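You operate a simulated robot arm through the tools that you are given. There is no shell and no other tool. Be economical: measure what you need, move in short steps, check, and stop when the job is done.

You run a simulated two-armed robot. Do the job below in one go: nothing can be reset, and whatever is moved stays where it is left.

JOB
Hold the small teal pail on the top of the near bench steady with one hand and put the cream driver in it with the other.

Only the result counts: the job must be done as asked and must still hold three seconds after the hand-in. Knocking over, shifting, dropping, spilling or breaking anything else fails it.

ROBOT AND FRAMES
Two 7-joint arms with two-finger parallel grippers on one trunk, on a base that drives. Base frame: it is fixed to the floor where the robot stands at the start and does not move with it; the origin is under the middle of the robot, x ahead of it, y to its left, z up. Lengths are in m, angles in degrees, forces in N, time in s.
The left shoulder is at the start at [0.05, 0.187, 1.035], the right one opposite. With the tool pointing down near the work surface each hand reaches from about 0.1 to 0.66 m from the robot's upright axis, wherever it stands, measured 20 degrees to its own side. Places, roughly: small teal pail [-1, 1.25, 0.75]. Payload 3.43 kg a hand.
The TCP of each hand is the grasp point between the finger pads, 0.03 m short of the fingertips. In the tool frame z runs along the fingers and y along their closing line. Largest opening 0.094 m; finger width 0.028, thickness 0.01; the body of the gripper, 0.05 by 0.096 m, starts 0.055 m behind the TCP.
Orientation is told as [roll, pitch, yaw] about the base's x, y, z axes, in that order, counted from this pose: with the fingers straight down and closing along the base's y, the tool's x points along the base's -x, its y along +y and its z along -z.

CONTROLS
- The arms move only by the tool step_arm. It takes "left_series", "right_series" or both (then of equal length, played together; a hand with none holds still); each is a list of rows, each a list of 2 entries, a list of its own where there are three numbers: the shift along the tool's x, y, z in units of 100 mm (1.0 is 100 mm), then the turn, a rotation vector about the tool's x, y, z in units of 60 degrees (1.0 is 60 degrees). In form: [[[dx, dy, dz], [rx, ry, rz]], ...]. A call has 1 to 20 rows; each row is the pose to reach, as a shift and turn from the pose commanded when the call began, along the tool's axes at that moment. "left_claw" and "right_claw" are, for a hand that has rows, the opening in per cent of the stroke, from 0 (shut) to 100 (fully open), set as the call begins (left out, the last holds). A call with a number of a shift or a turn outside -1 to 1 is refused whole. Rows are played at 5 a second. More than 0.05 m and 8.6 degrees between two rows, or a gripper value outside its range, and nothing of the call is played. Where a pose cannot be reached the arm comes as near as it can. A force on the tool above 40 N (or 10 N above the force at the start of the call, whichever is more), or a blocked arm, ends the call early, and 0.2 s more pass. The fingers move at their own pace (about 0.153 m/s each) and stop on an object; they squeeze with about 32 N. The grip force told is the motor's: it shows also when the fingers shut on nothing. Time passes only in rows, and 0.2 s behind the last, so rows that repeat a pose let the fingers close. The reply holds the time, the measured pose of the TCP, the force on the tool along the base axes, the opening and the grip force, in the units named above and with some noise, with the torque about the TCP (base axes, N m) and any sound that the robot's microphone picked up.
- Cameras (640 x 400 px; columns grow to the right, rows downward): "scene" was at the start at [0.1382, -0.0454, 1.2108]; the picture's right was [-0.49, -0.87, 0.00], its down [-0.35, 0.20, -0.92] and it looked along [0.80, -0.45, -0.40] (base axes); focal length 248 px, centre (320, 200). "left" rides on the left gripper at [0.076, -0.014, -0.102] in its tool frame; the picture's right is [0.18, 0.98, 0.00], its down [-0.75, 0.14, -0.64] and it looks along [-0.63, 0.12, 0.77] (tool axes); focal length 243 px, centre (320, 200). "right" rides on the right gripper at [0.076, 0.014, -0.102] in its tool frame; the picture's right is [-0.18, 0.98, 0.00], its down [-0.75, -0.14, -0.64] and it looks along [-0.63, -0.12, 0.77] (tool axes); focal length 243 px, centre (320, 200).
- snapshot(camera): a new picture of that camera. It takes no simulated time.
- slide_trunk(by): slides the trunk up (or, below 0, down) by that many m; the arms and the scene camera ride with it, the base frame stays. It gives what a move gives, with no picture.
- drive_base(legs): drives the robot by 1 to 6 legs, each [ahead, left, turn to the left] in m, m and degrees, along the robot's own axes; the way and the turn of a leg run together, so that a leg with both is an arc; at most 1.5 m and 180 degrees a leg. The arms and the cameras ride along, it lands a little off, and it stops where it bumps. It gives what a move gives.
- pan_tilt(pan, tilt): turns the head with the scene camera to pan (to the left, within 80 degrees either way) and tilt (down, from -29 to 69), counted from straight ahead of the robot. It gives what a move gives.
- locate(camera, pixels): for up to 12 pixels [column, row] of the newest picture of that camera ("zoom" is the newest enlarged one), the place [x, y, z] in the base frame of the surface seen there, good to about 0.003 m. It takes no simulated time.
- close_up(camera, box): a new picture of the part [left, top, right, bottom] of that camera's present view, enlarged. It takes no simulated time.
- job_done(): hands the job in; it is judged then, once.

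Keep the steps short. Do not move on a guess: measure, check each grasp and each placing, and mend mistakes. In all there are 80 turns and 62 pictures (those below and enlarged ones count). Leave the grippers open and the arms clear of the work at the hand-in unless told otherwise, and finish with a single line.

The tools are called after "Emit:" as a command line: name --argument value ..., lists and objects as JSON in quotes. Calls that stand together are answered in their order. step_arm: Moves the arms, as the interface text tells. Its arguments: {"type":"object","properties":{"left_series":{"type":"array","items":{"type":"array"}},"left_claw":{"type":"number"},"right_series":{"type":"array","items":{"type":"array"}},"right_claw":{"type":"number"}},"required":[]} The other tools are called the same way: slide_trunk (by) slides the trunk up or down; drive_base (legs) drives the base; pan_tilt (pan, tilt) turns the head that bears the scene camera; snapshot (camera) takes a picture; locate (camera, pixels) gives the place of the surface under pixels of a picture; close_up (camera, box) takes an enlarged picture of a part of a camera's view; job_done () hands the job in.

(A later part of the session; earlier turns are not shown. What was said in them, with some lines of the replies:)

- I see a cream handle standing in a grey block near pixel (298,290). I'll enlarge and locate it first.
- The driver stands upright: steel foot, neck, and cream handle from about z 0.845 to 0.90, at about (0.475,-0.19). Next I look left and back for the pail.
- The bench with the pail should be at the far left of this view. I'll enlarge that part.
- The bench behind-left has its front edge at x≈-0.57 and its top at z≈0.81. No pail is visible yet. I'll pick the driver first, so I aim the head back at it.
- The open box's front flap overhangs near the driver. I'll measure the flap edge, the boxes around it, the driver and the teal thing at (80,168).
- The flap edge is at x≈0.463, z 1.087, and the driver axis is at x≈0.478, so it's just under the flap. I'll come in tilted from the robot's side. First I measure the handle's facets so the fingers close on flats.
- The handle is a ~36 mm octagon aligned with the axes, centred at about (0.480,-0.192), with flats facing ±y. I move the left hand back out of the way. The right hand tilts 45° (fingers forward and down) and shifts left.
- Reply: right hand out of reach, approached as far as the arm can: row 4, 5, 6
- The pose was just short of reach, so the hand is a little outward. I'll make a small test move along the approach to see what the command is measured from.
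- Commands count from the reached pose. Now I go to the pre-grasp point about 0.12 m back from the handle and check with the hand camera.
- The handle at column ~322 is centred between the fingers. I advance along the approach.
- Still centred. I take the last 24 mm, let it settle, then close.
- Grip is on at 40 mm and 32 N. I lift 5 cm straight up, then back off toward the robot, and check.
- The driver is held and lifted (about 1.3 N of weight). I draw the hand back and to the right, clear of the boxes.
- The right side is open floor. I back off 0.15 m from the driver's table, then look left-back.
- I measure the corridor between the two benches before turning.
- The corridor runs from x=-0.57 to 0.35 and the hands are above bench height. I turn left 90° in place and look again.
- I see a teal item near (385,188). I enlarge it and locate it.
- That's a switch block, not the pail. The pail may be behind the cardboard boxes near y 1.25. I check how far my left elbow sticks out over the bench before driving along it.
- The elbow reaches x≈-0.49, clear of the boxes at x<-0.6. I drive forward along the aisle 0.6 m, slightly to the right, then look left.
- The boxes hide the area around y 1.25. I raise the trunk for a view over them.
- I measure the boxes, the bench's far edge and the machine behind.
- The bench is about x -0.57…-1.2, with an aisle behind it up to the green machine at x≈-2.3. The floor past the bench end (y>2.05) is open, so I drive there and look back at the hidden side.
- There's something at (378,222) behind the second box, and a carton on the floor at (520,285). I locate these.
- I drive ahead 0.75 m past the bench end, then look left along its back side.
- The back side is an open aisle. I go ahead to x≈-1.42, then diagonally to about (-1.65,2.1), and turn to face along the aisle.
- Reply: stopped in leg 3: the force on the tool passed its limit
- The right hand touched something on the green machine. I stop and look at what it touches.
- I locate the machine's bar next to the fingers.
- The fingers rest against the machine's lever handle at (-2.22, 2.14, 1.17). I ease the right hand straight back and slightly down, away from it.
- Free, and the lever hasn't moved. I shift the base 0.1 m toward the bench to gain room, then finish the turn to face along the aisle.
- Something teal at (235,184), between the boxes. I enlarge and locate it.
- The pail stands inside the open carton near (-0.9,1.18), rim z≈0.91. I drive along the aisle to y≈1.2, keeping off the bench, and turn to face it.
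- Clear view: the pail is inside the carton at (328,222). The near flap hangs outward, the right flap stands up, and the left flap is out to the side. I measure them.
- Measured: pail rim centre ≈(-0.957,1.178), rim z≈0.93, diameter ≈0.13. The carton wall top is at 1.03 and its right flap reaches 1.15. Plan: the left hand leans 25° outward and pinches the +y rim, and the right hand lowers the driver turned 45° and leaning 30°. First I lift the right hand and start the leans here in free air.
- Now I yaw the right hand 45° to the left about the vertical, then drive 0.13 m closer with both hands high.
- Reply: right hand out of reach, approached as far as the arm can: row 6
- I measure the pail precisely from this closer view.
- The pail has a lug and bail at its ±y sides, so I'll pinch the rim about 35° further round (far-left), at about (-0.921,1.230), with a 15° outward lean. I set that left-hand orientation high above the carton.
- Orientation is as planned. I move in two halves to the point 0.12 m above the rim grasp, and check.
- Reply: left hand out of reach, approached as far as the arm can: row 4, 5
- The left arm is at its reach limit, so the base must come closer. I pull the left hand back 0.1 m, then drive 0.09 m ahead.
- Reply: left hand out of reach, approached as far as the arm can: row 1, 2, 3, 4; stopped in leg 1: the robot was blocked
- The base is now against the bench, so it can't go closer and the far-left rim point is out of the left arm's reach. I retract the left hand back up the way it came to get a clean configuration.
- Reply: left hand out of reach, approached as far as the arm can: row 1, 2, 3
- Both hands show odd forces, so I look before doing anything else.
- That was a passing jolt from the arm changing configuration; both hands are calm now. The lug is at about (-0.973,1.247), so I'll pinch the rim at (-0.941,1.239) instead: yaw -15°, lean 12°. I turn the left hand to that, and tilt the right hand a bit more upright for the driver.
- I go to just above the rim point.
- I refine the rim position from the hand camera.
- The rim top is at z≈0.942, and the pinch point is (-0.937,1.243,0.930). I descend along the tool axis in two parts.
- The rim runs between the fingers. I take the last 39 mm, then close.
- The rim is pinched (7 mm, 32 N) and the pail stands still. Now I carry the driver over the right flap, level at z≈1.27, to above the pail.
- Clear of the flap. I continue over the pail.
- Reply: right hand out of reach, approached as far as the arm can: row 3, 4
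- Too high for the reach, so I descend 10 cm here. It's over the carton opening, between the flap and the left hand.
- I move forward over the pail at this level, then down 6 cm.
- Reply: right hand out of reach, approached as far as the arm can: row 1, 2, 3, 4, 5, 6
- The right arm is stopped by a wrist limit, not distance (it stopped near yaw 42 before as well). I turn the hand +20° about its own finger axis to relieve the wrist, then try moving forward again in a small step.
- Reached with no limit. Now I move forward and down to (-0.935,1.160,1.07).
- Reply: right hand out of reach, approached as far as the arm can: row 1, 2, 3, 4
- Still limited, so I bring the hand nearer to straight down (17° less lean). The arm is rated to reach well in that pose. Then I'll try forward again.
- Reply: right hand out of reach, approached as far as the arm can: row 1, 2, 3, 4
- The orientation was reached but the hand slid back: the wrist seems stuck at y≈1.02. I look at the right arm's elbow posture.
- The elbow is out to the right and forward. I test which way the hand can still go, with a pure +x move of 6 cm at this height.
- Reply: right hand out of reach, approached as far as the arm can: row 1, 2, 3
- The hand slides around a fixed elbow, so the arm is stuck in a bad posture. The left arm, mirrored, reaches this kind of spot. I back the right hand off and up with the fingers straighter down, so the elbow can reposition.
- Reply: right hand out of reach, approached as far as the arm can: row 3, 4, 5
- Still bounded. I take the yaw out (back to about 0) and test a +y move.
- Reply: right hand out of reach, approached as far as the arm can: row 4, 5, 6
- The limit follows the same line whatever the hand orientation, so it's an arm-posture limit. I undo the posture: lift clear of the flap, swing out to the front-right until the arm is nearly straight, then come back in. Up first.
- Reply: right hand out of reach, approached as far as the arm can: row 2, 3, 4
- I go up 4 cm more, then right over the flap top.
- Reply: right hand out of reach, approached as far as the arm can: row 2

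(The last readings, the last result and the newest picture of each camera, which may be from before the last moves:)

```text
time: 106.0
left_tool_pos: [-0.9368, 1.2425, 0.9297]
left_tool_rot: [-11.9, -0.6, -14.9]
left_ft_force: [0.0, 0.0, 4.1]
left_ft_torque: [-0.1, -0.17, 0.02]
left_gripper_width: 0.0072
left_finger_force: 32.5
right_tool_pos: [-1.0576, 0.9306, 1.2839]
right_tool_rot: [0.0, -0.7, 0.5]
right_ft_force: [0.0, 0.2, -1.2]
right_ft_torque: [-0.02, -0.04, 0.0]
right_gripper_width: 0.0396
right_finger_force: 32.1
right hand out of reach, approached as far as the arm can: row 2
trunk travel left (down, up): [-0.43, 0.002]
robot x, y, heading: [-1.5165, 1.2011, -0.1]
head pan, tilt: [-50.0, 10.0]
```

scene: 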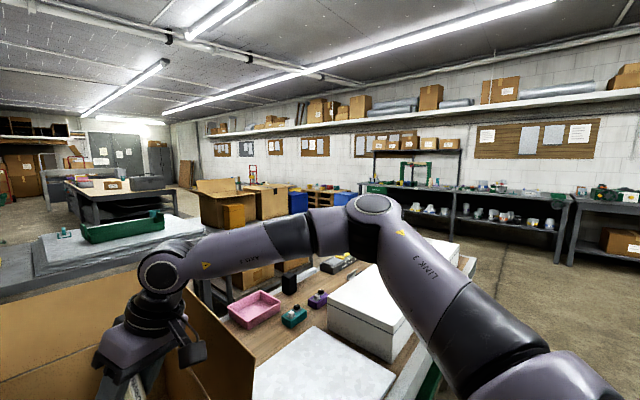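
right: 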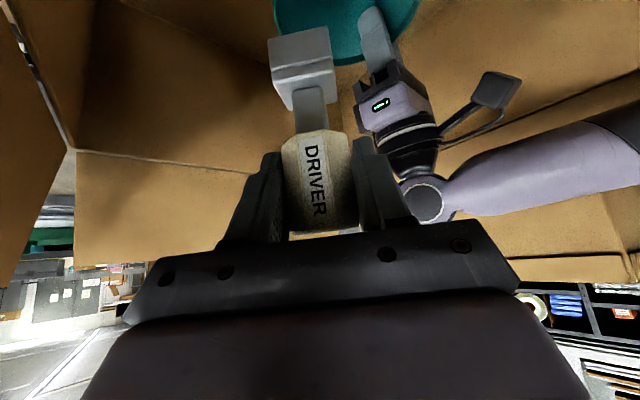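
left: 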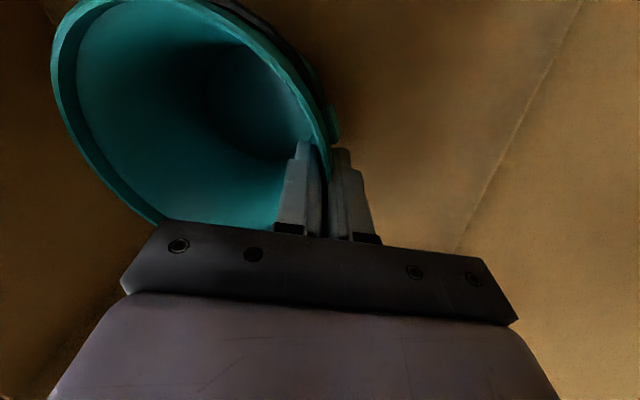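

Now I swing out to the front-right, to a nearly straight arm.

Emit:
step_arm --right_series '[[[0, -0.4, 0], [0, 0, 0]], [[-0.1, -0.8, 0], [0, 0, 0]], [[-0.4, -1.0, 0.2], [0, 0, 0]], [[-0.7, -1.0, 0.4], [0, 0, 0]], [[-1.0, -1.0, 0.6], [0, 0, 0]], [[-1.0, -1.0, 0.6], [0, 0, 0]]]'

Emit:
snapshot --camera "scene"

```text
time: 107.4
left_tool_pos: [-0.9369, 1.2419, 0.9294]
left_tool_rot: [-12.0, -0.3, -14.9]
left_ft_force: [-2.3, 2.7, 6.9]
left_ft_torque: [0.03, 0.09, -0.02]
left_gripper_width: 0.007
left_finger_force: 32.3
right_tool_pos: [-0.956, 0.8316, 1.2252]
right_tool_rot: [0.0, -0.6, 0.4]
right_ft_force: [1.2, 0.3, -1.1]
right_ft_torque: [0.01, -0.03, 0.04]
right_gripper_width: 0.0396
right_finger_force: 31.1
trunk travel left (down, up): [-0.43, 0.002]
robot x, y, heading: [-1.5106, 1.201, -0.1]
head pan, tilt: [-50.0, 10.0]
```

```text
12 pictures are left
```

scene: 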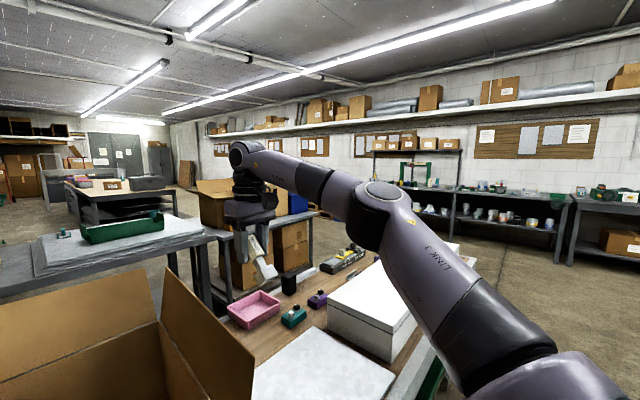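

The elbow hardly moves. I sweep back left along a wider arc at z≈1.28 and see whether it now passes the old limit.

Emit:
step_arm --right_series '[[[0, 0, -0.3], [0, 0, 0]], [[0.1, 0.3, -0.6], [0, 0, 0]], [[0.1, 0.65, -0.65], [0, 0, 0]], [[0.15, 1.0, -0.65], [0, 0, 0]]]'

Emit:
step_arm --right_series '[[[0, 0.4, 0], [0, 0, 0]], [[0.1, 0.8, 0], [0, 0, 0]], [[0.2, 1.0, 0], [0, 0, 0]], [[0.2, 1.0, 0], [0, 0, 0]]]'

```text
time: 108.4
left_tool_pos: [-0.9373, 1.2424, 0.9305]
left_tool_rot: [-12.2, -0.5, -15.0]
left_ft_force: [-1.3, 2.7, 3.9]
left_ft_torque: [0.05, 0.01, -0.05]
left_gripper_width: 0.0072
left_finger_force: 31.9
right_tool_pos: [-1.0027, 0.9166, 1.2775]
right_tool_rot: [0.0, -0.9, 0.4]
right_ft_force: [0.4, -0.2, -0.7]
right_ft_torque: [0.02, -0.03, 0.01]
right_gripper_width: 0.0396
right_finger_force: 31.8
right hand out of reach, approached as far as the arm can: row 1, 2, 3, 4
trunk travel left (down, up): [-0.43, 0.002]
robot x, y, heading: [-1.5108, 1.1997, -0.5]
head pan, tilt: [-50.0, 10.0]
```

```text
time: 109.4
left_tool_pos: [-0.9354, 1.2412, 0.9299]
left_tool_rot: [-12.0, -0.6, -15.1]
left_ft_force: [-1.6, 0.2, 2.8]
left_ft_torque: [-0.01, -0.01, -0.01]
left_gripper_width: 0.0074
left_finger_force: 31.9
right_tool_pos: [-1.0484, 0.9886, 1.2675]
right_tool_rot: [0.0, -0.6, 0.4]
right_ft_force: [0.5, -0.2, -1.4]
right_ft_torque: [0.01, -0.04, 0.01]
right_gripper_width: 0.0397
right_finger_force: 31.8
right hand out of reach, approached as far as the arm can: row 1, 2, 3, 4
trunk travel left (down, up): [-0.43, 0.002]
robot x, y, heading: [-1.5135, 1.1995, 0.1]
head pan, tilt: [-50.0, 10.0]
```

Still bounded. I try resetting the arm posture by going back to the starting hand position (0.30 ahead, 0.34 right, level with the shoulder), then coming in again.

Emit:
step_arm --right_series '[[[0.2, -0.4, 0], [0, 0, 0]], [[0.5, -0.8, 0], [0, 0, 0]], [[0.9, -1.0, 0], [0, 0, 0]], [[1.0, -1.0, 0.4], [0, 0, 0]], [[1.0, -1.0, 0.8], [0, 0, 0]], [[1.0, -1.0, 0.8], [0, 0, 0]]]'

Emit:
snapshot --camera "scene"

```text
time: 110.8
left_tool_pos: [-0.9369, 1.2418, 0.9301]
left_tool_rot: [-12.0, -0.5, -15.0]
left_ft_force: [-0.9, 1.0, 4.5]
left_ft_torque: [-0.01, 0.07, -0.04]
left_gripper_width: 0.0075
left_finger_force: 31.6
right_tool_pos: [-1.1451, 0.8857, 1.1859]
right_tool_rot: [0.0, -0.7, 0.5]
right_ft_force: [0.4, 0.6, -1.0]
right_ft_torque: [-0.02, -0.05, -0.01]
right_gripper_width: 0.0401
right_finger_force: 31.4
trunk travel left (down, up): [-0.43, 0.002]
robot x, y, heading: [-1.5145, 1.1979, -0.1]
head pan, tilt: [-50.0, 10.0]
```

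```text
11 pictures are left
```

scene: 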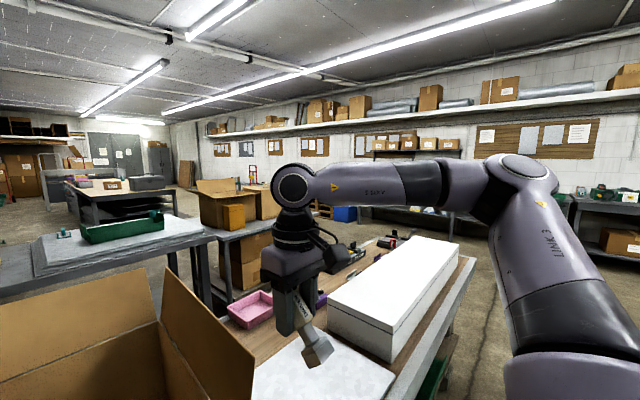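

The right arm's posture won't let it get further left from here. The better fix is to stand further left so the pail is more in front of the right arm, then re-grip. First I open the left hand at the rim.

Emit:
step_arm --left_series '[[[0, 0, 0], [0, 0, 0]], [[0, 0, 0], [0, 0, 0]], [[0, 0, 0], [0, 0, 0]]]' --left_claw 100

Emit:
step_arm --left_series '[[[0, 0, -0.25], [0, 0, 0]], [[0, 0, -0.5], [0, 0, 0]], [[0, 0, -0.75], [0, 0, 0]], [[0, 0, -1.0], [0, 0, 0]], [[0, 0, -1.0], [0, 0, 0]]]' --right_series '[[[0.1, 0, -0.2], [0, 0, 0]], [[0.3, 0, -0.4], [0, 0, 0]], [[0.5, 0, -0.6], [0, 0, 0]], [[0.7, 0, -0.85], [0, 0, 0]], [[0.7, 0, -0.85], [0, 0, 0]]]'

```text
time: 111.6
left_tool_pos: [-0.9365, 1.2421, 0.9307]
left_tool_rot: [-12.1, -0.4, -14.9]
left_ft_force: [0.2, -0.6, -0.7]
left_ft_torque: [-0.01, 0.02, -0.03]
left_gripper_width: 0.0939
left_finger_force: 0.1
right_tool_pos: [-1.1459, 0.8863, 1.1875]
right_tool_rot: [0.0, -0.7, 0.5]
right_ft_force: [0.1, 0.1, -0.7]
right_ft_torque: [0.0, -0.05, 0.01]
right_gripper_width: 0.0398
right_finger_force: 32.2
trunk travel left (down, up): [-0.43, 0.002]
robot x, y, heading: [-1.5156, 1.1978, 0.1]
head pan, tilt: [-50.0, 10.0]
```

```text
time: 112.8
left_tool_pos: [-0.9292, 1.2634, 1.0285]
left_tool_rot: [-12.1, -0.3, -15.0]
left_ft_force: [-0.7, 0.7, 0.5]
left_ft_torque: [0.0, 0.01, 0.02]
left_gripper_width: 0.094
left_finger_force: 0.0
right_tool_pos: [-1.2166, 0.8844, 1.2693]
right_tool_rot: [0.0, -0.5, 0.5]
right_ft_force: [-0.3, 0.5, -1.5]
right_ft_torque: [-0.03, -0.02, 0.01]
right_gripper_width: 0.0397
right_finger_force: 32.2
trunk travel left (down, up): [-0.43, 0.002]
robot x, y, heading: [-1.5148, 1.2009, -0.2]
head pan, tilt: [-50.0, 10.0]
```

The pail is released cleanly. I raise and retract the left hand, then shift the base 0.14 m to the left along the bench.

Emit:
step_arm --left_series '[[[0.0, 0, -0.35], [0, 0, 0]], [[0.1, -0.1, -0.7], [0, 0, 0]], [[0.4, -0.2, -0.95], [0, 0, 0]], [[0.7, -0.35, -0.95], [0, 0, 0]], [[1.0, -0.46, -0.95], [0, 0, 0]], [[1.0, -0.46, -0.95], [0, 0, 0]]]'

Emit:
drive_base --legs '[[-0.02, 0.14, 0], [0.02, 0, 0]]'

Emit:
pan_tilt --pan -5 --tilt 38

Emit:
snapshot --camera "scene"

```text
time: 114.2
left_tool_pos: [-1.0366, 1.2644, 1.1276]
left_tool_rot: [-12.0, -0.4, -14.9]
left_ft_force: [0.3, -0.4, -0.2]
left_ft_torque: [0.02, 0.01, -0.02]
left_gripper_width: 0.094
left_finger_force: 0.2
right_tool_pos: [-1.2163, 0.8852, 1.2695]
right_tool_rot: [0.0, -0.5, 0.5]
right_ft_force: [-0.7, -0.3, -1.6]
right_ft_torque: [-0.02, -0.03, -0.03]
right_gripper_width: 0.0397
right_finger_force: 32.3
trunk travel left (down, up): [-0.43, 0.002]
robot x, y, heading: [-1.516, 1.1993, -0.1]
head pan, tilt: [-50.0, 10.0]
```

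```text
time: 115.5
left_tool_pos: [-1.058, 1.3781, 1.1297]
left_tool_rot: [-12.6, -1.0, -16.5]
left_ft_force: [-2.9, -5.5, 0.9]
left_ft_torque: [0.41, -0.21, 0.1]
left_gripper_width: 0.0906
left_finger_force: 0.0
right_tool_pos: [-1.2367, 1.009, 1.27]
right_tool_rot: [0.1, -0.7, 0.4]
right_ft_force: [0.1, -0.1, -0.5]
right_ft_torque: [0.02, -0.04, -0.01]
right_gripper_width: 0.0399
right_finger_force: 31.4
trunk travel left (down, up): [-0.43, 0.002]
robot x, y, heading: [-1.5361, 1.3257, -0.1]
head pan, tilt: [-50.0, 10.0]
stopped in leg 1: the force on the tool passed its limit (the readings are from after the stop); the commanded pose is now the measured one
```

```text
time: 116.6
left_tool_pos: [-1.0578, 1.3783, 1.1293]
left_tool_rot: [-12.6, -1.0, -16.4]
left_ft_force: [-3.5, -8.7, 0.4]
left_ft_torque: [0.51, -0.21, 0.05]
left_gripper_width: 0.089
left_finger_force: 0.1
right_tool_pos: [-1.2365, 1.0083, 1.2704]
right_tool_rot: [0.1, -0.7, 0.4]
right_ft_force: [-1.1, 0.5, -1.5]
right_ft_torque: [0.02, -0.05, 0.01]
right_gripper_width: 0.0397
right_finger_force: 32.1
trunk travel left (down, up): [-0.43, 0.002]
robot x, y, heading: [-1.5311, 1.328, -0.2]
head pan, tilt: [-5.0, 38.0]
```

```text
10 pictures are left
```

scene: 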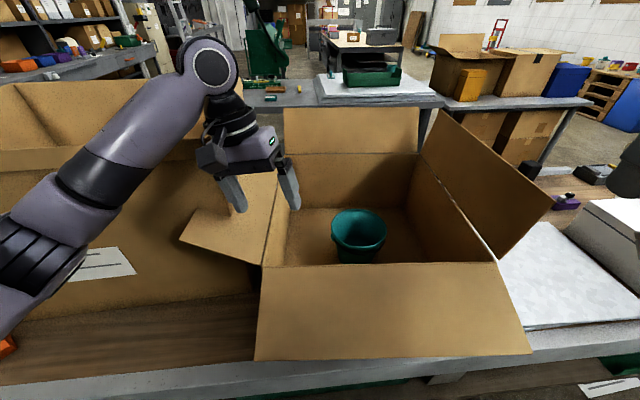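

The left outer finger touched the left flap; I should have raised it more. I ease it off to the right, then straight up, and check that carton and pail haven't moved.

Emit:
step_arm --left_series '[[[0, -0.2, 0], [0, 0, 0]], [[0, -0.4, -0.1], [0, 0, 0]], [[0.1, -0.4, -0.5], [0, 0, 0]], [[0.1, -0.4, -0.95], [0, 0, 0]], [[0.1, -0.4, -0.95], [0, 0, 0]]]'

Emit:
snapshot --camera "scene"

Emit:
locate --camera "scene" --pixels '[[331, 230], [387, 230], [358, 209], [358, 249], [266, 266], [498, 262], [553, 199], [258, 358], [527, 352], [415, 152]]'

```text
time: 117.8
left_tool_pos: [-1.0729, 1.3695, 1.2299]
left_tool_rot: [-12.8, -1.0, -16.3]
left_ft_force: [0.7, -1.2, -0.6]
left_ft_torque: [-0.03, 0.0, 0.04]
left_gripper_width: 0.094
left_finger_force: 0.0
right_tool_pos: [-1.2364, 1.0106, 1.2687]
right_tool_rot: [0.1, -0.6, 0.4]
right_ft_force: [0.1, 0.2, -1.1]
right_ft_torque: [-0.03, -0.07, -0.01]
right_gripper_width: 0.0398
right_finger_force: 31.8
trunk travel left (down, up): [-0.43, 0.002]
robot x, y, heading: [-1.5319, 1.3271, 0.0]
head pan, tilt: [-5.0, 38.0]
```

```text
9 pictures are left
```

scene: 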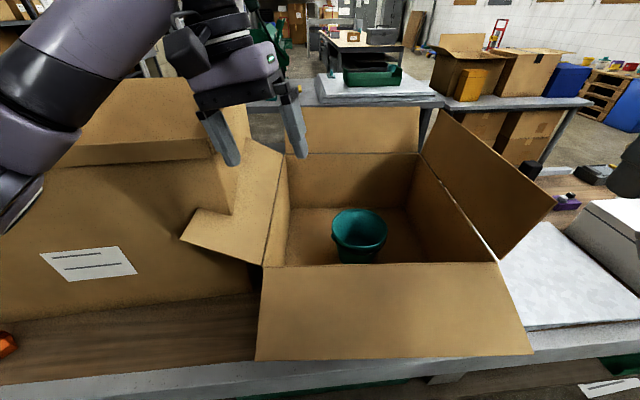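

```text
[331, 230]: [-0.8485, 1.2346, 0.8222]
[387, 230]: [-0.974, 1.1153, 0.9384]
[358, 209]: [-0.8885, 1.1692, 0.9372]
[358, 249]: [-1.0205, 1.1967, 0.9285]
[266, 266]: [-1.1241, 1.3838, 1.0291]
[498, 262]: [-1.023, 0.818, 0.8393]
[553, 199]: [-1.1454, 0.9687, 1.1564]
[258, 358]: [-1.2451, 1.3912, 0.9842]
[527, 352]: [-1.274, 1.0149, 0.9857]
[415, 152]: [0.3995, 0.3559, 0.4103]
```

The carton corner and pail are where they were (within noise). I drive the last bit up to the bench. Then I turn the left hand to yaw +40 for a near-left rim grip, while the right hand moves forward and leans 37°.

Emit:
drive_base --legs '[[0.016, 0, 0]]'

Emit:
step_arm --left_series '[[[0, 0, 0], [0, -0.028, -0.13]], [[0, 0, 0], [0, -0.057, -0.26]], [[0, 0, 0], [0, -0.085, -0.39]], [[0, 0, 0], [0, -0.114, -0.52]], [[0, 0, 0], [0, -0.142, -0.65]], [[0, 0, 0], [0, -0.171, -0.78]], [[0, 0, 0], [0, -0.2, -0.91]]]' --right_series '[[[-0.2, 0, -0.15], [0, 0, 0]], [[-0.4, 0.1, -0.15], [0, -0.12, 0]], [[-0.6, 0.2, -0.15], [0, -0.24, 0]], [[-0.8, 0.3, -0.15], [0, -0.36, 0]], [[-1.0, 0.3, -0.15], [0, -0.48, 0]], [[-1.0, 0.3, -0.15], [0, -0.6, 0]], [[-1.0, 0.3, -0.15], [0, -0.6, 0]]]'

```text
time: 118.6
left_tool_pos: [-1.0566, 1.3703, 1.2303]
left_tool_rot: [-12.7, -0.9, -16.3]
left_ft_force: [0.4, 0.0, 0.1]
left_ft_torque: [-0.02, 0.0, 0.05]
left_gripper_width: 0.0939
left_finger_force: 0.0
right_tool_pos: [-1.2188, 1.0107, 1.2698]
right_tool_rot: [0.0, -0.5, 0.4]
right_ft_force: [-0.5, 0.4, -1.1]
right_ft_torque: [-0.04, 0.0, -0.01]
right_gripper_width: 0.0398
right_finger_force: 32.9
trunk travel left (down, up): [-0.43, 0.002]
robot x, y, heading: [-1.5134, 1.325, -0.3]
head pan, tilt: [-5.0, 38.0]
```

```text
time: 120.2
left_tool_pos: [-1.0579, 1.3677, 1.2291]
left_tool_rot: [-13.5, -0.2, 39.8]
left_ft_force: [-0.1, 0.0, 0.5]
left_ft_torque: [0.01, 0.02, 0.0]
left_gripper_width: 0.0941
left_finger_force: 0.1
right_tool_pos: [-1.1195, 1.0406, 1.2861]
right_tool_rot: [0.0, -36.8, 0.3]
right_ft_force: [-0.3, 0.8, -1.3]
right_ft_torque: [0.0, 0.04, 0.0]
right_gripper_width: 0.0397
right_finger_force: 31.9
trunk travel left (down, up): [-0.43, 0.002]
robot x, y, heading: [-1.5163, 1.3284, -0.1]
head pan, tilt: [-5.0, 38.0]
```

Both orientations reached. I tilt the right hand's approach toward +y as planned and move in, to check its reach before re-gripping the pail.

Emit:
step_arm --right_series '[[[-0.16, 0.16, 0.12], [-0.12, 0, -0.03]], [[-0.32, 0.33, 0.24], [-0.24, 0, -0.06]], [[-0.48, 0.5, 0.36], [-0.362, 0, -0.093]], [[-0.48, 0.5, 0.36], [-0.362, 0, -0.093]]]'

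```text
time: 121.2
left_tool_pos: [-1.0587, 1.3698, 1.2304]
left_tool_rot: [-13.4, -0.3, 39.6]
left_ft_force: [-0.2, 0.0, -0.2]
left_ft_torque: [0.02, 0.01, 0.01]
left_gripper_width: 0.094
left_finger_force: 0.1
right_tool_pos: [-1.0607, 1.0917, 1.2868]
right_tool_rot: [17.6, -37.7, 7.3]
right_ft_force: [0.4, -0.2, -2.0]
right_ft_torque: [-0.02, 0.01, -0.01]
right_gripper_width: 0.0394
right_finger_force: 32.2
trunk travel left (down, up): [-0.43, 0.002]
robot x, y, heading: [-1.515, 1.3275, -0.1]
head pan, tilt: [-5.0, 38.0]
```

Good. I move in and down along the approach toward the pail.

Emit:
step_arm --right_series '[[[-0.03, -0.05, 0.33], [0, 0, 0]], [[-0.07, -0.1, 0.66], [0, 0, 0]], [[-0.1, -0.16, 0.99], [0, 0, 0]], [[-0.1, -0.16, 0.99], [0, 0, 0]]]'

```text
time: 122.2
left_tool_pos: [-1.0591, 1.3698, 1.2307]
left_tool_rot: [-13.3, -0.3, 39.6]
left_ft_force: [-0.3, -0.7, -0.1]
left_ft_torque: [0.02, 0.01, -0.02]
left_gripper_width: 0.0941
left_finger_force: 0.0
right_tool_pos: [-0.993, 1.1134, 1.2134]
right_tool_rot: [17.6, -37.6, 7.3]
right_ft_force: [-0.6, 0.3, -1.6]
right_ft_torque: [0.02, 0.0, -0.01]
right_gripper_width: 0.0395
right_finger_force: 31.9
trunk travel left (down, up): [-0.43, 0.002]
robot x, y, heading: [-1.5157, 1.3302, -0.3]
head pan, tilt: [-5.0, 38.0]
```

Continue.

Emit:
step_arm --right_series '[[[0.06, -0.02, 0.32], [0, 0, 0]], [[0.12, -0.05, 0.64], [0, 0, 0]], [[0.18, -0.07, 0.95], [0, 0, 0]], [[0.18, -0.07, 0.95], [0, 0, 0]]]'

Emit:
snapshot --camera "scene"

```text
time: 123.2
left_tool_pos: [-1.0582, 1.3685, 1.2307]
left_tool_rot: [-13.4, -0.3, 39.7]
left_ft_force: [0.1, -0.6, -0.3]
left_ft_torque: [-0.01, 0.0, -0.01]
left_gripper_width: 0.094
left_finger_force: 0.1
right_tool_pos: [-0.9549, 1.1432, 1.1283]
right_tool_rot: [17.6, -37.6, 7.2]
right_ft_force: [-1.0, 0.3, -2.4]
right_ft_torque: [-0.02, -0.01, -0.02]
right_gripper_width: 0.0395
right_finger_force: 32.1
trunk travel left (down, up): [-0.43, 0.002]
robot x, y, heading: [-1.5151, 1.3278, -0.4]
head pan, tilt: [-5.0, 38.0]
```

```text
8 pictures are left
```

scene: 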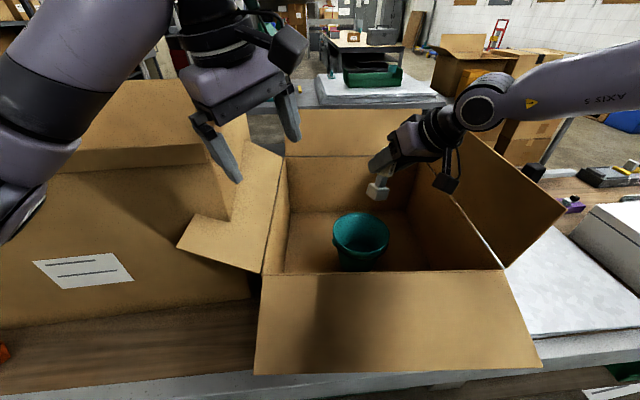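

The right hand now reaches over the pail with room to spare. Next, the left hand moves laterally at height to above the near-left rim point.

Emit:
step_arm --left_series '[[[0.08, -0.3, 0.06], [0, 0, 0]], [[0.17, -0.62, 0.12], [0, 0, 0]], [[0.33, -0.98, 0.23], [0, 0, 0]], [[0.33, -0.98, 0.23], [0, 0, 0]]]'

Emit:
step_arm --left_series '[[[0.03, 0.07, 0.3], [0, 0, 0]], [[0.05, 0.15, 0.62], [0, 0, 0]], [[0.07, 0.24, 0.95], [0, 0, 0]], [[0.07, 0.24, 0.95], [0, 0, 0]]]'

Emit:
snapshot --camera "left"

```text
time: 124.2
left_tool_pos: [-1.0186, 1.2718, 1.2294]
left_tool_rot: [-13.4, -0.2, 39.6]
left_ft_force: [0.0, 0.3, 1.2]
left_ft_torque: [-0.03, 0.01, -0.01]
left_gripper_width: 0.0939
left_finger_force: 0.1
right_tool_pos: [-0.9554, 1.143, 1.1295]
right_tool_rot: [17.6, -37.4, 7.3]
right_ft_force: [-0.1, -0.7, -2.0]
right_ft_torque: [0.0, -0.04, -0.02]
right_gripper_width: 0.0399
right_finger_force: 32.1
trunk travel left (down, up): [-0.43, 0.002]
robot x, y, heading: [-1.5162, 1.3227, -0.3]
head pan, tilt: [-5.0, 38.0]
```

```text
time: 125.2
left_tool_pos: [-1.0249, 1.2676, 1.1318]
left_tool_rot: [-13.4, -0.3, 39.6]
left_ft_force: [0.1, 0.6, 0.2]
left_ft_torque: [0.01, -0.03, -0.02]
left_gripper_width: 0.0938
left_finger_force: 0.1
right_tool_pos: [-0.9549, 1.1424, 1.128]
right_tool_rot: [17.6, -37.5, 7.3]
right_ft_force: [0.1, -0.5, -1.4]
right_ft_torque: [-0.01, -0.03, 0.06]
right_gripper_width: 0.0398
right_finger_force: 31.3
trunk travel left (down, up): [-0.43, 0.002]
robot x, y, heading: [-1.5128, 1.3277, -0.5]
head pan, tilt: [-5.0, 38.0]
```

```text
7 pictures are left
```

left: 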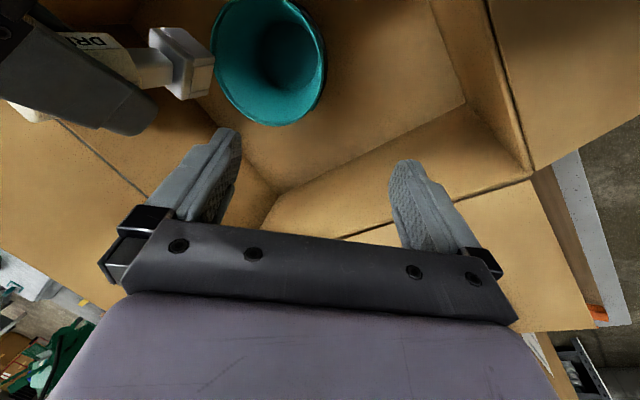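

I measure the rim here from the hand camera.

Emit:
locate --camera "left" --pixels '[[324, 75], [318, 97], [325, 55], [300, 119], [270, 126], [213, 60], [322, 35]]'

```text
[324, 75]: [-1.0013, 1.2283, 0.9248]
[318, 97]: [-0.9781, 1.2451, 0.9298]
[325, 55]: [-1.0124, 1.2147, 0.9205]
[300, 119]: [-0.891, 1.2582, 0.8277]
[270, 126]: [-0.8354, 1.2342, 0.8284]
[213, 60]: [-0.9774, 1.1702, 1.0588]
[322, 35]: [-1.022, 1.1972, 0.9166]
```

The rim point (-0.995,1.230) lies exactly on the tool axis, so I descend 0.2 m straight along it.

Emit:
step_arm --left_series '[[[0, 0, 0.35], [0, 0, 0]], [[0, 0, 0.7], [0, 0, 0]], [[0, 0, 1.0], [0, 0, 0]], [[0, 0, 1.0], [0, 0, 0]]]'

Emit:
step_arm --left_series '[[[0, 0, 0.3], [0, 0, 0]], [[0, 0, 0.6], [0, 0, 0]], [[0, 0, 0.85], [0, 0, 0]], [[0, 0, 1.0], [0, 0, 0]], [[0, 0, 1.0], [0, 0, 0]]]'

Emit:
snapshot --camera "left"

```text
time: 126.2
left_tool_pos: [-1.0093, 1.2484, 1.036]
left_tool_rot: [-13.4, -0.1, 39.5]
left_ft_force: [0.0, 0.0, -0.1]
left_ft_torque: [0.02, 0.01, 0.0]
left_gripper_width: 0.0939
left_finger_force: 0.0
right_tool_pos: [-0.9562, 1.1425, 1.1296]
right_tool_rot: [17.6, -37.5, 7.3]
right_ft_force: [-0.5, -0.1, -2.0]
right_ft_torque: [0.0, -0.02, 0.01]
right_gripper_width: 0.0396
right_finger_force: 32.0
trunk travel left (down, up): [-0.43, 0.002]
robot x, y, heading: [-1.5157, 1.3299, 0.1]
head pan, tilt: [-5.0, 38.0]
```

```text
time: 127.6
left_tool_pos: [-0.9698, 1.2675, 0.9359]
left_tool_rot: [-12.8, -2.3, 42.6]
left_ft_force: [-0.2, 0.1, 0.4]
left_ft_torque: [0.01, 0.0, -0.03]
left_gripper_width: 0.094
left_finger_force: 0.0
right_tool_pos: [-0.9554, 1.143, 1.1291]
right_tool_rot: [17.6, -37.5, 7.3]
right_ft_force: [0.0, -0.5, -1.3]
right_ft_torque: [-0.04, -0.04, -0.01]
right_gripper_width: 0.0396
right_finger_force: 31.9
trunk travel left (down, up): [-0.43, 0.002]
robot x, y, heading: [-1.5132, 1.3241, -0.2]
head pan, tilt: [-5.0, 38.0]
stopped in row 5 (left hand): the arm was blocked; the commanded pose is now the measured one
```

```text
6 pictures are left
```

left: 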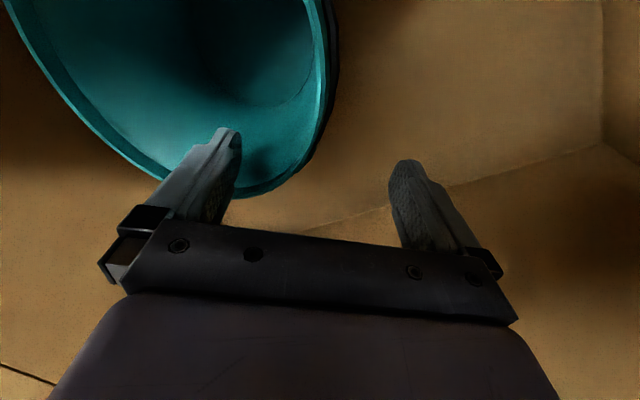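

The left arm was blocked upstream (no force at the tool). I look at the scene.

Emit:
snapshot --camera "scene"

```text
5 pictures are left
```

scene: 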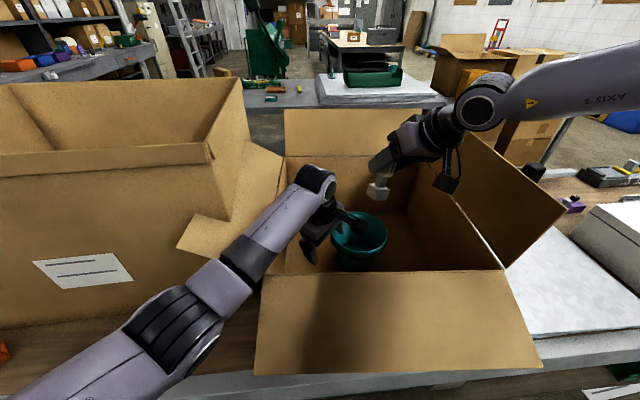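

The left forearm is resting on the carton's near-left corner because the arm is folded too low. I lift it off straight away along the tool axis.

Emit:
step_arm --left_series '[[[0, 0, -0.2], [0, 0, 0]], [[0, 0, -0.5], [0, 0, 0]], [[0, 0, -0.8], [0, 0, 0]], [[0, 0, -1.0], [0, 0, 0]], [[0, 0, -1.0], [0, 0, 0]]]'

Emit:
locate --camera "scene" --pixels '[[262, 270], [258, 370], [541, 366], [565, 208], [358, 213], [386, 236], [178, 246], [225, 262], [235, 285], [170, 340]]'

```text
time: 128.8
left_tool_pos: [-0.981, 1.2995, 1.0275]
left_tool_rot: [-11.7, -3.0, 44.4]
left_ft_force: [0.4, 0.8, 0.2]
left_ft_torque: [-0.02, -0.01, 0.0]
left_gripper_width: 0.0939
left_finger_force: 0.1
right_tool_pos: [-0.9558, 1.1423, 1.1291]
right_tool_rot: [17.7, -37.5, 7.3]
right_ft_force: [0.2, 0.5, -0.9]
right_ft_torque: [-0.02, 0.04, -0.03]
right_gripper_width: 0.0397
right_finger_force: 32.5
trunk travel left (down, up): [-0.43, 0.002]
robot x, y, heading: [-1.516, 1.3265, -0.1]
head pan, tilt: [-5.0, 38.0]
```

```text
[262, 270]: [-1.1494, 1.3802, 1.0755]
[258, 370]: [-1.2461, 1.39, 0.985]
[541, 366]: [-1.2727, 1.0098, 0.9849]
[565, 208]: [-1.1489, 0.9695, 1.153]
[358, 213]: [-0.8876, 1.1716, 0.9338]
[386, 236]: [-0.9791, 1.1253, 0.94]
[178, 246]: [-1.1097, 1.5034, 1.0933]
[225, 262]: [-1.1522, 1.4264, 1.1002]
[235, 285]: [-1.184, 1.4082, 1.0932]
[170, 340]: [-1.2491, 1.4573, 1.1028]
```

The carton and pail are still in place. New grip plan for the left: pinch the +y rim with the hand nearly square to it and leaning back toward the robot 15°, so the arm stays stretched and clear of the corner. I raise the hand and take the yaw out.

Emit:
step_arm --left_series '[[[0, 0, -0.4], [0, 0, 0]], [[0, 0, -0.8], [0.006, 0.025, 0.121]], [[0, 0, -1.0], [0.012, 0.05, 0.242]], [[0, 0, -1.0], [0.018, 0.075, 0.363]], [[0, 0, -1.0], [0.025, 0.1, 0.484]], [[0, 0, -1.0], [0.031, 0.125, 0.605]], [[0, 0, -1.0], [0.037, 0.15, 0.726]], [[0, 0, -1.0], [0.043, 0.175, 0.847]], [[0, 0, -1.0], [0.043, 0.175, 0.847]]]'

```text
time: 130.8
left_tool_pos: [-1.0081, 1.2928, 1.1316]
left_tool_rot: [-12.9, -3.3, -9.6]
left_ft_force: [-0.2, 1.0, -0.5]
left_ft_torque: [0.03, 0.03, 0.02]
left_gripper_width: 0.0942
left_finger_force: 0.1
right_tool_pos: [-0.9553, 1.1427, 1.1289]
right_tool_rot: [17.5, -37.5, 7.3]
right_ft_force: [-0.6, 0.5, -1.3]
right_ft_torque: [-0.03, -0.02, 0.0]
right_gripper_width: 0.0397
right_finger_force: 32.2
trunk travel left (down, up): [-0.43, 0.002]
robot x, y, heading: [-1.516, 1.3254, -0.1]
head pan, tilt: [-5.0, 38.0]
```

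I set the small roll and 15° pitch, and move to 12 cm above the rim point.

Emit:
step_arm --left_series '[[[0, 0, 0], [-0.066, -0.1, 0]], [[0, 0, 0], [-0.133, -0.2, 0]], [[-0.12, -0.02, 0.3], [-0.133, -0.2, 0]], [[-0.24, -0.04, 0.6], [-0.133, -0.2, 0]], [[-0.36, -0.064, 0.91], [-0.133, -0.2, 0]], [[-0.36, -0.064, 0.91], [-0.133, -0.2, 0]]]'

Emit:
snapshot --camera "scene"

```text
time: 132.2
left_tool_pos: [-0.9719, 1.2576, 1.048]
left_tool_rot: [-5.2, -15.3, -7.5]
left_ft_force: [-0.6, 0.5, -0.2]
left_ft_torque: [0.01, 0.0, -0.01]
left_gripper_width: 0.094
left_finger_force: 0.1
right_tool_pos: [-0.9556, 1.1419, 1.1285]
right_tool_rot: [17.6, -37.5, 7.3]
right_ft_force: [0.1, -0.6, -2.6]
right_ft_torque: [-0.02, 0.03, -0.01]
right_gripper_width: 0.0395
right_finger_force: 31.9
trunk travel left (down, up): [-0.43, 0.002]
robot x, y, heading: [-1.5143, 1.3287, -0.4]
head pan, tilt: [-5.0, 38.0]
```

```text
4 pictures are left
5 turns are left
```

scene: 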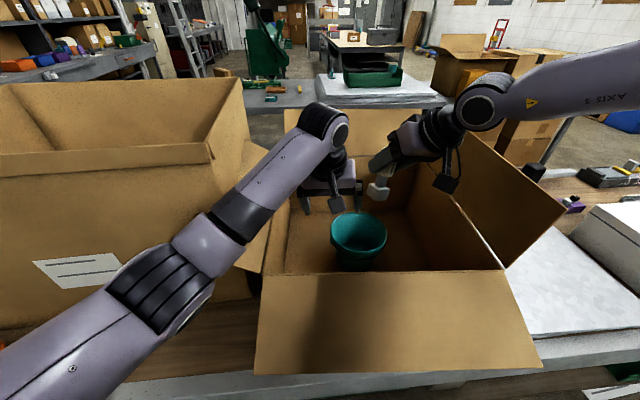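

The forearm now clears the corner and the rim point lies straight down the tool axis. With few turns left I chain the next moves: the left hand descends and closes on the rim, then the right hand lowers the driver to just above the rim, and I check both.

Emit:
step_arm --left_series '[[[0, 0, 0.3], [0, 0, 0]], [[0, 0, 0.6], [0, 0, 0]], [[0, 0, 0.9], [0, 0, 0]], [[0, 0, 0.9], [0, 0, 0]]]'

Emit:
step_arm --left_series '[[[0, 0.01, 0.15], [0, 0, 0]], [[0, 0.01, 0.3], [0, 0, 0]], [[0, 0.01, 0.3], [0, 0, 0]]]'

Emit:
step_arm --left_series '[[[0, 0, 0], [0, 0, 0]], [[0, 0, 0], [0, 0, 0]], [[0, 0, 0], [0, 0, 0]], [[0, 0, 0], [0, 0, 0]]]' --left_claw 0

Emit:
step_arm --right_series '[[[0.14, -0.06, 0.26], [0, 0, 0]], [[0.28, -0.13, 0.52], [0, 0, 0]], [[0.41, -0.195, 0.78], [0, 0, 0]], [[0.41, -0.195, 0.78], [0, 0, 0]]]'

Emit:
close_up --camera "scene" --box '[270, 130, 490, 290]'

Emit:
locate --camera "zoom" --pixels '[[170, 270], [330, 300], [250, 370], [260, 240], [310, 200], [300, 180]]'

```text
time: 133.4
left_tool_pos: [-0.9347, 1.2761, 0.9544]
left_tool_rot: [-3.8, -15.1, -5.4]
left_ft_force: [-0.3, -0.3, -0.5]
left_ft_torque: [-0.01, 0.01, 0.0]
left_gripper_width: 0.094
left_finger_force: 0.1
right_tool_pos: [-0.9554, 1.1427, 1.1282]
right_tool_rot: [17.6, -37.4, 7.3]
right_ft_force: [-0.1, 0.3, -1.4]
right_ft_torque: [-0.06, -0.04, 0.01]
right_gripper_width: 0.0398
right_finger_force: 32.0
trunk travel left (down, up): [-0.43, 0.002]
robot x, y, heading: [-1.5136, 1.3266, -0.4]
head pan, tilt: [-5.0, 38.0]
stopped in row 4 (left hand): the arm was blocked; the commanded pose is now the measured one
```

```text
time: 134.4
left_tool_pos: [-0.917, 1.3025, 0.9185]
left_tool_rot: [-2.6, -15.0, -3.4]
left_ft_force: [0.2, 0.1, 0.3]
left_ft_torque: [-0.06, -0.05, -0.03]
left_gripper_width: 0.0938
left_finger_force: 0.1
right_tool_pos: [-0.9543, 1.1424, 1.1284]
right_tool_rot: [17.6, -37.5, 7.3]
right_ft_force: [0.4, 0.1, -1.9]
right_ft_torque: [-0.02, -0.01, 0.01]
right_gripper_width: 0.0396
right_finger_force: 32.5
trunk travel left (down, up): [-0.43, 0.002]
robot x, y, heading: [-1.5147, 1.3289, -0.1]
head pan, tilt: [-5.0, 38.0]
stopped in row 3 (left hand): the arm was blocked; the commanded pose is now the measured one
```

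```text
time: 135.4
left_tool_pos: [-0.9181, 1.2998, 0.9213]
left_tool_rot: [-2.8, -15.3, -3.4]
left_ft_force: [0.3, -8.0, 18.9]
left_ft_torque: [-1.62, -0.19, -0.03]
left_gripper_width: 0.0213
left_finger_force: 32.1
right_tool_pos: [-0.9571, 1.1409, 1.1293]
right_tool_rot: [17.6, -37.6, 7.2]
right_ft_force: [-0.7, 0.3, -1.3]
right_ft_torque: [-0.02, 0.0, -0.03]
right_gripper_width: 0.0396
right_finger_force: 31.9
trunk travel left (down, up): [-0.43, 0.002]
robot x, y, heading: [-1.5164, 1.3269, -0.1]
head pan, tilt: [-5.0, 38.0]
```

```text
time: 136.4
left_tool_pos: [-0.9178, 1.3008, 0.9217]
left_tool_rot: [-2.6, -15.5, -3.5]
left_ft_force: [3.0, -5.3, 17.5]
left_ft_torque: [-1.2, -0.3, 0.2]
left_gripper_width: 0.0212
left_finger_force: 32.1
right_tool_pos: [-0.9401, 1.148, 1.0415]
right_tool_rot: [17.6, -37.9, 7.2]
right_ft_force: [-3.4, -4.3, 7.4]
right_ft_torque: [-0.11, 0.16, 0.04]
right_gripper_width: 0.0396
right_finger_force: 32.3
trunk travel left (down, up): [-0.43, 0.002]
robot x, y, heading: [-1.5155, 1.3248, -0.1]
head pan, tilt: [-5.0, 38.0]
```

```text
2.50 times, centred on (380, 210) of scene
```

zoom: 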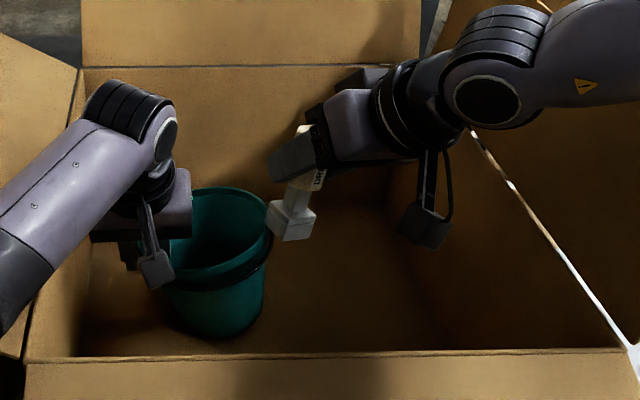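

```text
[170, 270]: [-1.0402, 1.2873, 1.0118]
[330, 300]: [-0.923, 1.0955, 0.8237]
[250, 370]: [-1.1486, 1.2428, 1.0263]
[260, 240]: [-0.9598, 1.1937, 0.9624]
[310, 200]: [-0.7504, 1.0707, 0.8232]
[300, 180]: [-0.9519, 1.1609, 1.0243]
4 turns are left
```

The left arm dragged the pail about 5 cm to +y before it gripped. The pail is held upright, but the driver's foot is now on its right rim. I lift the driver 5 cm, tilt its foot left and shift it about 4.5 cm to +y over the opening, and look.

Emit:
step_arm --right_series '[[[-0.15, 0.06, -0.19], [0, 0, 0]], [[-0.306, 0.12, -0.377], [0, 0, 0]], [[-0.306, 0.12, -0.377], [-0.078, -0.03, 0.054]], [[-0.33, 0.32, -0.295], [-0.157, -0.061, 0.108]], [[-0.35, 0.526, -0.213], [-0.157, -0.061, 0.108]], [[-0.35, 0.526, -0.213], [-0.157, -0.061, 0.108]]]'

Emit:
close_up --camera "scene" --box '[270, 130, 490, 290]'

Emit:
locate --camera "zoom" --pixels '[[271, 240], [235, 190], [200, 190], [225, 268], [255, 262], [200, 285], [215, 225], [240, 255], [215, 310], [190, 250], [245, 215], [262, 210]]'

Emit:
snapshot --camera "right"

```text
time: 137.8
left_tool_pos: [-0.9183, 1.301, 0.923]
left_tool_rot: [-2.6, -15.6, -3.6]
left_ft_force: [-0.8, -4.2, 20.3]
left_ft_torque: [-1.32, -0.15, -0.01]
left_gripper_width: 0.0209
left_finger_force: 32.4
right_tool_pos: [-0.9416, 1.1943, 1.0921]
right_tool_rot: [32.9, -38.2, -2.2]
right_ft_force: [0.3, 0.3, -1.3]
right_ft_torque: [-0.05, -0.02, 0.03]
right_gripper_width: 0.0398
right_finger_force: 32.2
trunk travel left (down, up): [-0.43, 0.002]
robot x, y, heading: [-1.5154, 1.3265, -0.3]
head pan, tilt: [-5.0, 38.0]
```

```text
2.50 times, centred on (380, 210) of scene
```

zoom: 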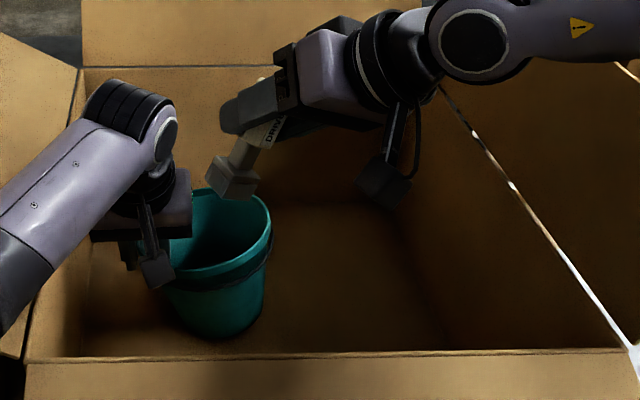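

```text
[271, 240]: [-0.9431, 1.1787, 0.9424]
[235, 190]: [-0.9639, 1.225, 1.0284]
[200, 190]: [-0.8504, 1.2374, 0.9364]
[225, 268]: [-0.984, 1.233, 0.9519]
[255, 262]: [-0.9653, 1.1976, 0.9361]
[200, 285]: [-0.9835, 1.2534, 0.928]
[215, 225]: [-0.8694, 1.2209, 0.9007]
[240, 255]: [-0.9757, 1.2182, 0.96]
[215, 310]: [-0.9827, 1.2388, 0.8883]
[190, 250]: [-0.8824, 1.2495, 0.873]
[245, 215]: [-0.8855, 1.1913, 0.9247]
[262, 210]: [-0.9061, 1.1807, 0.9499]
```

```text
1 pictures are left
3 turns are left
```

right: 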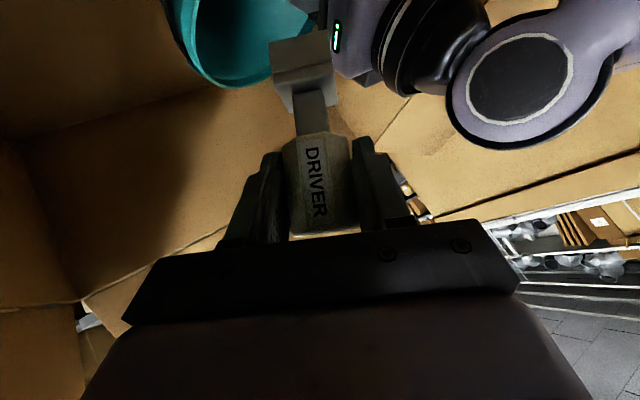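

The pail is upright with its rim centre now at about (-0.917,1.243), z 0.945. The driver's foot computes to (-0.956,1.228). I move 3.7 cm ahead and 1.3 cm left, then lower the foot about 5 cm into the pail, and check before releasing.

Emit:
step_arm --right_series '[[[-0.15, 0, 0.14], [0, 0, 0]], [[-0.287, 0, 0.268], [0, 0, 0]], [[-0.287, 0, 0.268], [0, 0, 0]], [[-0.13, -0.1, 0.43], [0, 0, 0]], [[0.022, -0.214, 0.6], [0, 0, 0]], [[0.022, -0.214, 0.6], [0, 0, 0]]]'

Emit:
step_arm --right_series '[[[0.14, -0.1, 0.15], [0, 0, 0]], [[0.28, -0.19, 0.3], [0, 0, 0]], [[0.414, -0.286, 0.442], [0, 0, 0]], [[0.414, -0.286, 0.442], [0, 0, 0]]]'

Emit:
close_up --camera "scene" --box '[290, 150, 430, 270]'

```text
time: 139.2
left_tool_pos: [-0.9177, 1.3019, 0.9222]
left_tool_rot: [-2.7, -15.6, -3.5]
left_ft_force: [-1.4, -3.5, 20.8]
left_ft_torque: [-1.28, -0.13, -0.07]
left_gripper_width: 0.0209
left_finger_force: 31.7
right_tool_pos: [-0.9267, 1.1884, 1.0537]
right_tool_rot: [32.7, -38.2, -2.2]
right_ft_force: [-0.7, -0.4, -1.4]
right_ft_torque: [0.0, 0.01, -0.06]
right_gripper_width: 0.0396
right_finger_force: 32.3
right hand out of reach, approached as far as the arm can: row 2, 3, 4, 5, 6
trunk travel left (down, up): [-0.43, 0.002]
robot x, y, heading: [-1.5151, 1.327, -0.1]
head pan, tilt: [-5.0, 38.0]
```

```text
time: 140.0
left_tool_pos: [-0.9148, 1.2966, 0.9295]
left_tool_rot: [-3.8, -16.4, -3.7]
left_ft_force: [-5.6, -4.0, 19.7]
left_ft_torque: [-1.46, -0.44, -0.57]
left_gripper_width: 0.0117
left_finger_force: 32.6
right_tool_pos: [-0.9448, 1.1746, 1.0154]
right_tool_rot: [33.3, -38.5, -2.4]
right_ft_force: [3.7, 3.2, -2.8]
right_ft_torque: [0.09, -0.27, -0.11]
right_gripper_width: 0.0399
right_finger_force: 32.6
right hand out of reach, approached as far as the arm can: row 1, 2, 3, 4
trunk travel left (down, up): [-0.43, 0.002]
robot x, y, heading: [-1.515, 1.3255, -0.4]
head pan, tilt: [-5.0, 38.0]
stopped in row 4 (left hand): the force on the tool passed its limit (the readings are from after the stop); the commanded pose is now the measured one
```

```text
3.33 times, centred on (360, 210) of scene
2 turns are left
```

zoom: 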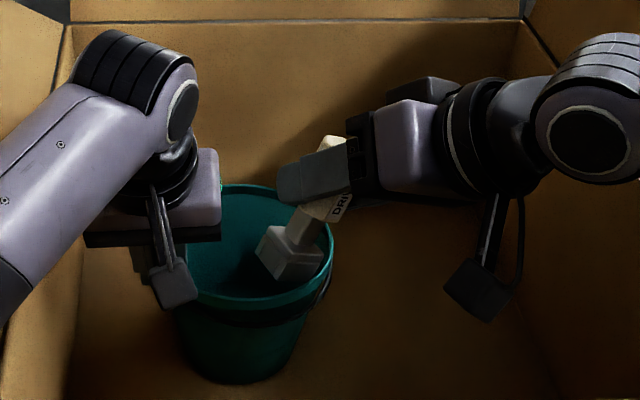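

The driver's foot is inside the rim opening and the left hand still holds the pail. I nudge the driver slightly up and inward over the opening and release it with a modest opening. The right hand then backs out, and only after that the left lets go gently and lifts clear.

Emit:
step_arm --right_series '[[[-0.12, 0.08, -0.02], [0, 0, 0]], [[-0.246, 0.156, -0.048], [0, 0, 0]], [[-0.246, 0.156, -0.048], [0, 0, 0]], [[-0.246, 0.156, -0.048], [0, 0, 0]]]'

Emit:
step_arm --right_series '[[[0, 0, 0], [0, 0, 0]], [[0, 0, 0], [0, 0, 0]], [[0, 0, 0], [0, 0, 0]], [[0, 0, 0], [0, 0, 0]], [[0, 0, 0], [0, 0, 0]]]' --right_claw 62

Emit:
step_arm --right_series '[[[0, 0, -0.2], [0, 0, 0]], [[0, 0, -0.5], [0, 0, 0]], [[0, 0, -0.8], [0, 0, 0]], [[0, 0, -1.0], [0, 0, 0]], [[0, 0, -1.0], [0, 0, 0]]]'

Emit:
step_arm --right_series '[[[-0.2, 0.14, -0.22], [0, 0, 0]], [[-0.4, 0.28, -0.44], [0, 0, 0]], [[-0.6, 0.42, -0.66], [0, 0, 0]], [[-0.6, 0.42, -0.66], [0, 0, 0]]]' --right_claw 100

Emit:
step_arm --left_series '[[[0, 0, 0], [0, 0, 0]], [[0, 0, 0], [0, 0, 0]], [[0, 0, 0], [0, 0, 0]], [[0, 0, 0], [0, 0, 0]]]' --left_claw 42

Emit:
step_arm --left_series '[[[0, 0, -0.15], [0, 0, 0]], [[0, 0, -0.35], [0, 0, 0]], [[0, 0, -0.6], [0, 0, 0]], [[0, 0, -0.85], [0, 0, 0]], [[0, 0, -1.0], [0, 0, 0]]]'

Emit:
step_arm --left_series '[[[0, 0, -0.3], [0, 0, 0]], [[0, 0, -0.6], [0, 0, 0]], [[0, 0, -0.9], [0, 0, 0]], [[0, 0, -0.9], [0, 0, 0]]]' --left_claw 100

```text
time: 141.0
left_tool_pos: [-0.9158, 1.297, 0.928]
left_tool_rot: [-3.4, -16.3, -3.8]
left_ft_force: [-1.5, -1.9, 21.8]
left_ft_torque: [-1.33, -0.65, -0.17]
left_gripper_width: 0.0116
left_finger_force: 31.7
right_tool_pos: [-0.9325, 1.1824, 1.0407]
right_tool_rot: [33.2, -38.4, -2.4]
right_ft_force: [0.5, 0.2, -1.6]
right_ft_torque: [-0.07, -0.01, -0.01]
right_gripper_width: 0.0395
right_finger_force: 31.6
trunk travel left (down, up): [-0.43, 0.002]
robot x, y, heading: [-1.5174, 1.3249, -0.3]
head pan, tilt: [-5.0, 38.0]
```

```text
time: 142.2
left_tool_pos: [-0.9152, 1.2966, 0.927]
left_tool_rot: [-3.3, -16.1, -3.7]
left_ft_force: [-6.6, -2.0, 19.3]
left_ft_torque: [-1.26, -0.28, -0.37]
left_gripper_width: 0.0113
left_finger_force: 32.3
right_tool_pos: [-0.9328, 1.1836, 1.0411]
right_tool_rot: [33.4, -38.6, -2.5]
right_ft_force: [0.1, 0.4, 0.1]
right_ft_torque: [0.01, 0.0, -0.02]
right_gripper_width: 0.0581
right_finger_force: 0.1
trunk travel left (down, up): [-0.43, 0.002]
robot x, y, heading: [-1.5161, 1.3231, -0.2]
head pan, tilt: [-5.0, 38.0]
```

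```text
time: 143.4
left_tool_pos: [-0.9162, 1.2975, 0.9279]
left_tool_rot: [-3.3, -16.2, -3.7]
left_ft_force: [-5.2, -1.7, 19.8]
left_ft_torque: [-1.3, -0.44, -0.36]
left_gripper_width: 0.0114
left_finger_force: 32.3
right_tool_pos: [-0.9889, 1.1303, 1.1069]
right_tool_rot: [33.3, -38.5, -2.4]
right_ft_force: [0.5, -0.6, -0.5]
right_ft_torque: [-0.01, 0.01, 0.02]
right_gripper_width: 0.0583
right_finger_force: 0.0
trunk travel left (down, up): [-0.43, 0.002]
robot x, y, heading: [-1.5133, 1.3253, -0.4]
head pan, tilt: [-5.0, 38.0]
```

```text
time: 144.4
left_tool_pos: [-0.9165, 1.2959, 0.9274]
left_tool_rot: [-3.4, -16.2, -3.7]
left_ft_force: [-4.1, -2.3, 19.6]
left_ft_torque: [-1.33, -0.44, -0.32]
left_gripper_width: 0.0113
left_finger_force: 31.7
right_tool_pos: [-0.9894, 1.1289, 1.2051]
right_tool_rot: [33.3, -38.5, -2.4]
right_ft_force: [0.3, -0.5, -0.4]
right_ft_torque: [0.02, 0.01, -0.02]
right_gripper_width: 0.0939
right_finger_force: 0.0
trunk travel left (down, up): [-0.43, 0.002]
robot x, y, heading: [-1.5177, 1.3236, -0.3]
head pan, tilt: [-5.0, 38.0]
```

```text
time: 145.4
left_tool_pos: [-0.9165, 1.2993, 0.9227]
left_tool_rot: [-3.1, -15.6, -3.6]
left_ft_force: [-0.5, -0.5, 0.6]
left_ft_torque: [-0.01, -0.01, -0.03]
left_gripper_width: 0.0395
left_finger_force: 0.1
right_tool_pos: [-0.9868, 1.1303, 1.2025]
right_tool_rot: [33.3, -38.4, -2.4]
right_ft_force: [0.4, -0.9, -0.1]
right_ft_torque: [-0.01, 0.0, 0.02]
right_gripper_width: 0.0941
right_finger_force: 0.1
trunk travel left (down, up): [-0.43, 0.002]
robot x, y, heading: [-1.5161, 1.3247, -0.5]
head pan, tilt: [-5.0, 38.0]
```

```text
time: 146.6
left_tool_pos: [-0.9425, 1.3046, 1.0197]
left_tool_rot: [-3.3, -15.6, -3.7]
left_ft_force: [0.8, 0.0, -0.2]
left_ft_torque: [0.02, -0.03, -0.03]
left_gripper_width: 0.0396
left_finger_force: 0.1
right_tool_pos: [-0.9853, 1.1293, 1.2019]
right_tool_rot: [33.4, -38.5, -2.5]
right_ft_force: [0.7, -0.9, 0.8]
right_ft_torque: [-0.02, 0.0, 0.01]
right_gripper_width: 0.0941
right_finger_force: 0.1
trunk travel left (down, up): [-0.43, 0.002]
robot x, y, heading: [-1.5136, 1.3264, -0.4]
head pan, tilt: [-5.0, 38.0]
```

```text
time: 147.6
left_tool_pos: [-0.9637, 1.3152, 1.1039]
left_tool_rot: [-3.0, -15.6, -3.2]
left_ft_force: [0.9, -0.2, -0.4]
left_ft_torque: [0.0, 0.01, 0.01]
left_gripper_width: 0.0939
left_finger_force: 0.1
right_tool_pos: [-0.9866, 1.1295, 1.2027]
right_tool_rot: [33.3, -38.4, -2.4]
right_ft_force: [-0.3, 0.2, -0.4]
right_ft_torque: [0.01, -0.02, 0.03]
right_gripper_width: 0.0938
right_finger_force: 0.0
trunk travel left (down, up): [-0.43, 0.002]
robot x, y, heading: [-1.5159, 1.3279, -0.5]
head pan, tilt: [-5.0, 38.0]
1 turns are left
```

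The driver's weight left the right hand while the left still held the pail, and both hands are now open and raised clear; this is my last turn, so I hand in.

Emit:
job_done

```text
The job is handed in.
```

I released the cream driver over the teal pail while the left hand held the rim, but I had no turns left for a picture afterwards, so I haven't seen it resting inside; the pail also got dragged about 5 cm within its carton when the left arm gripped it.
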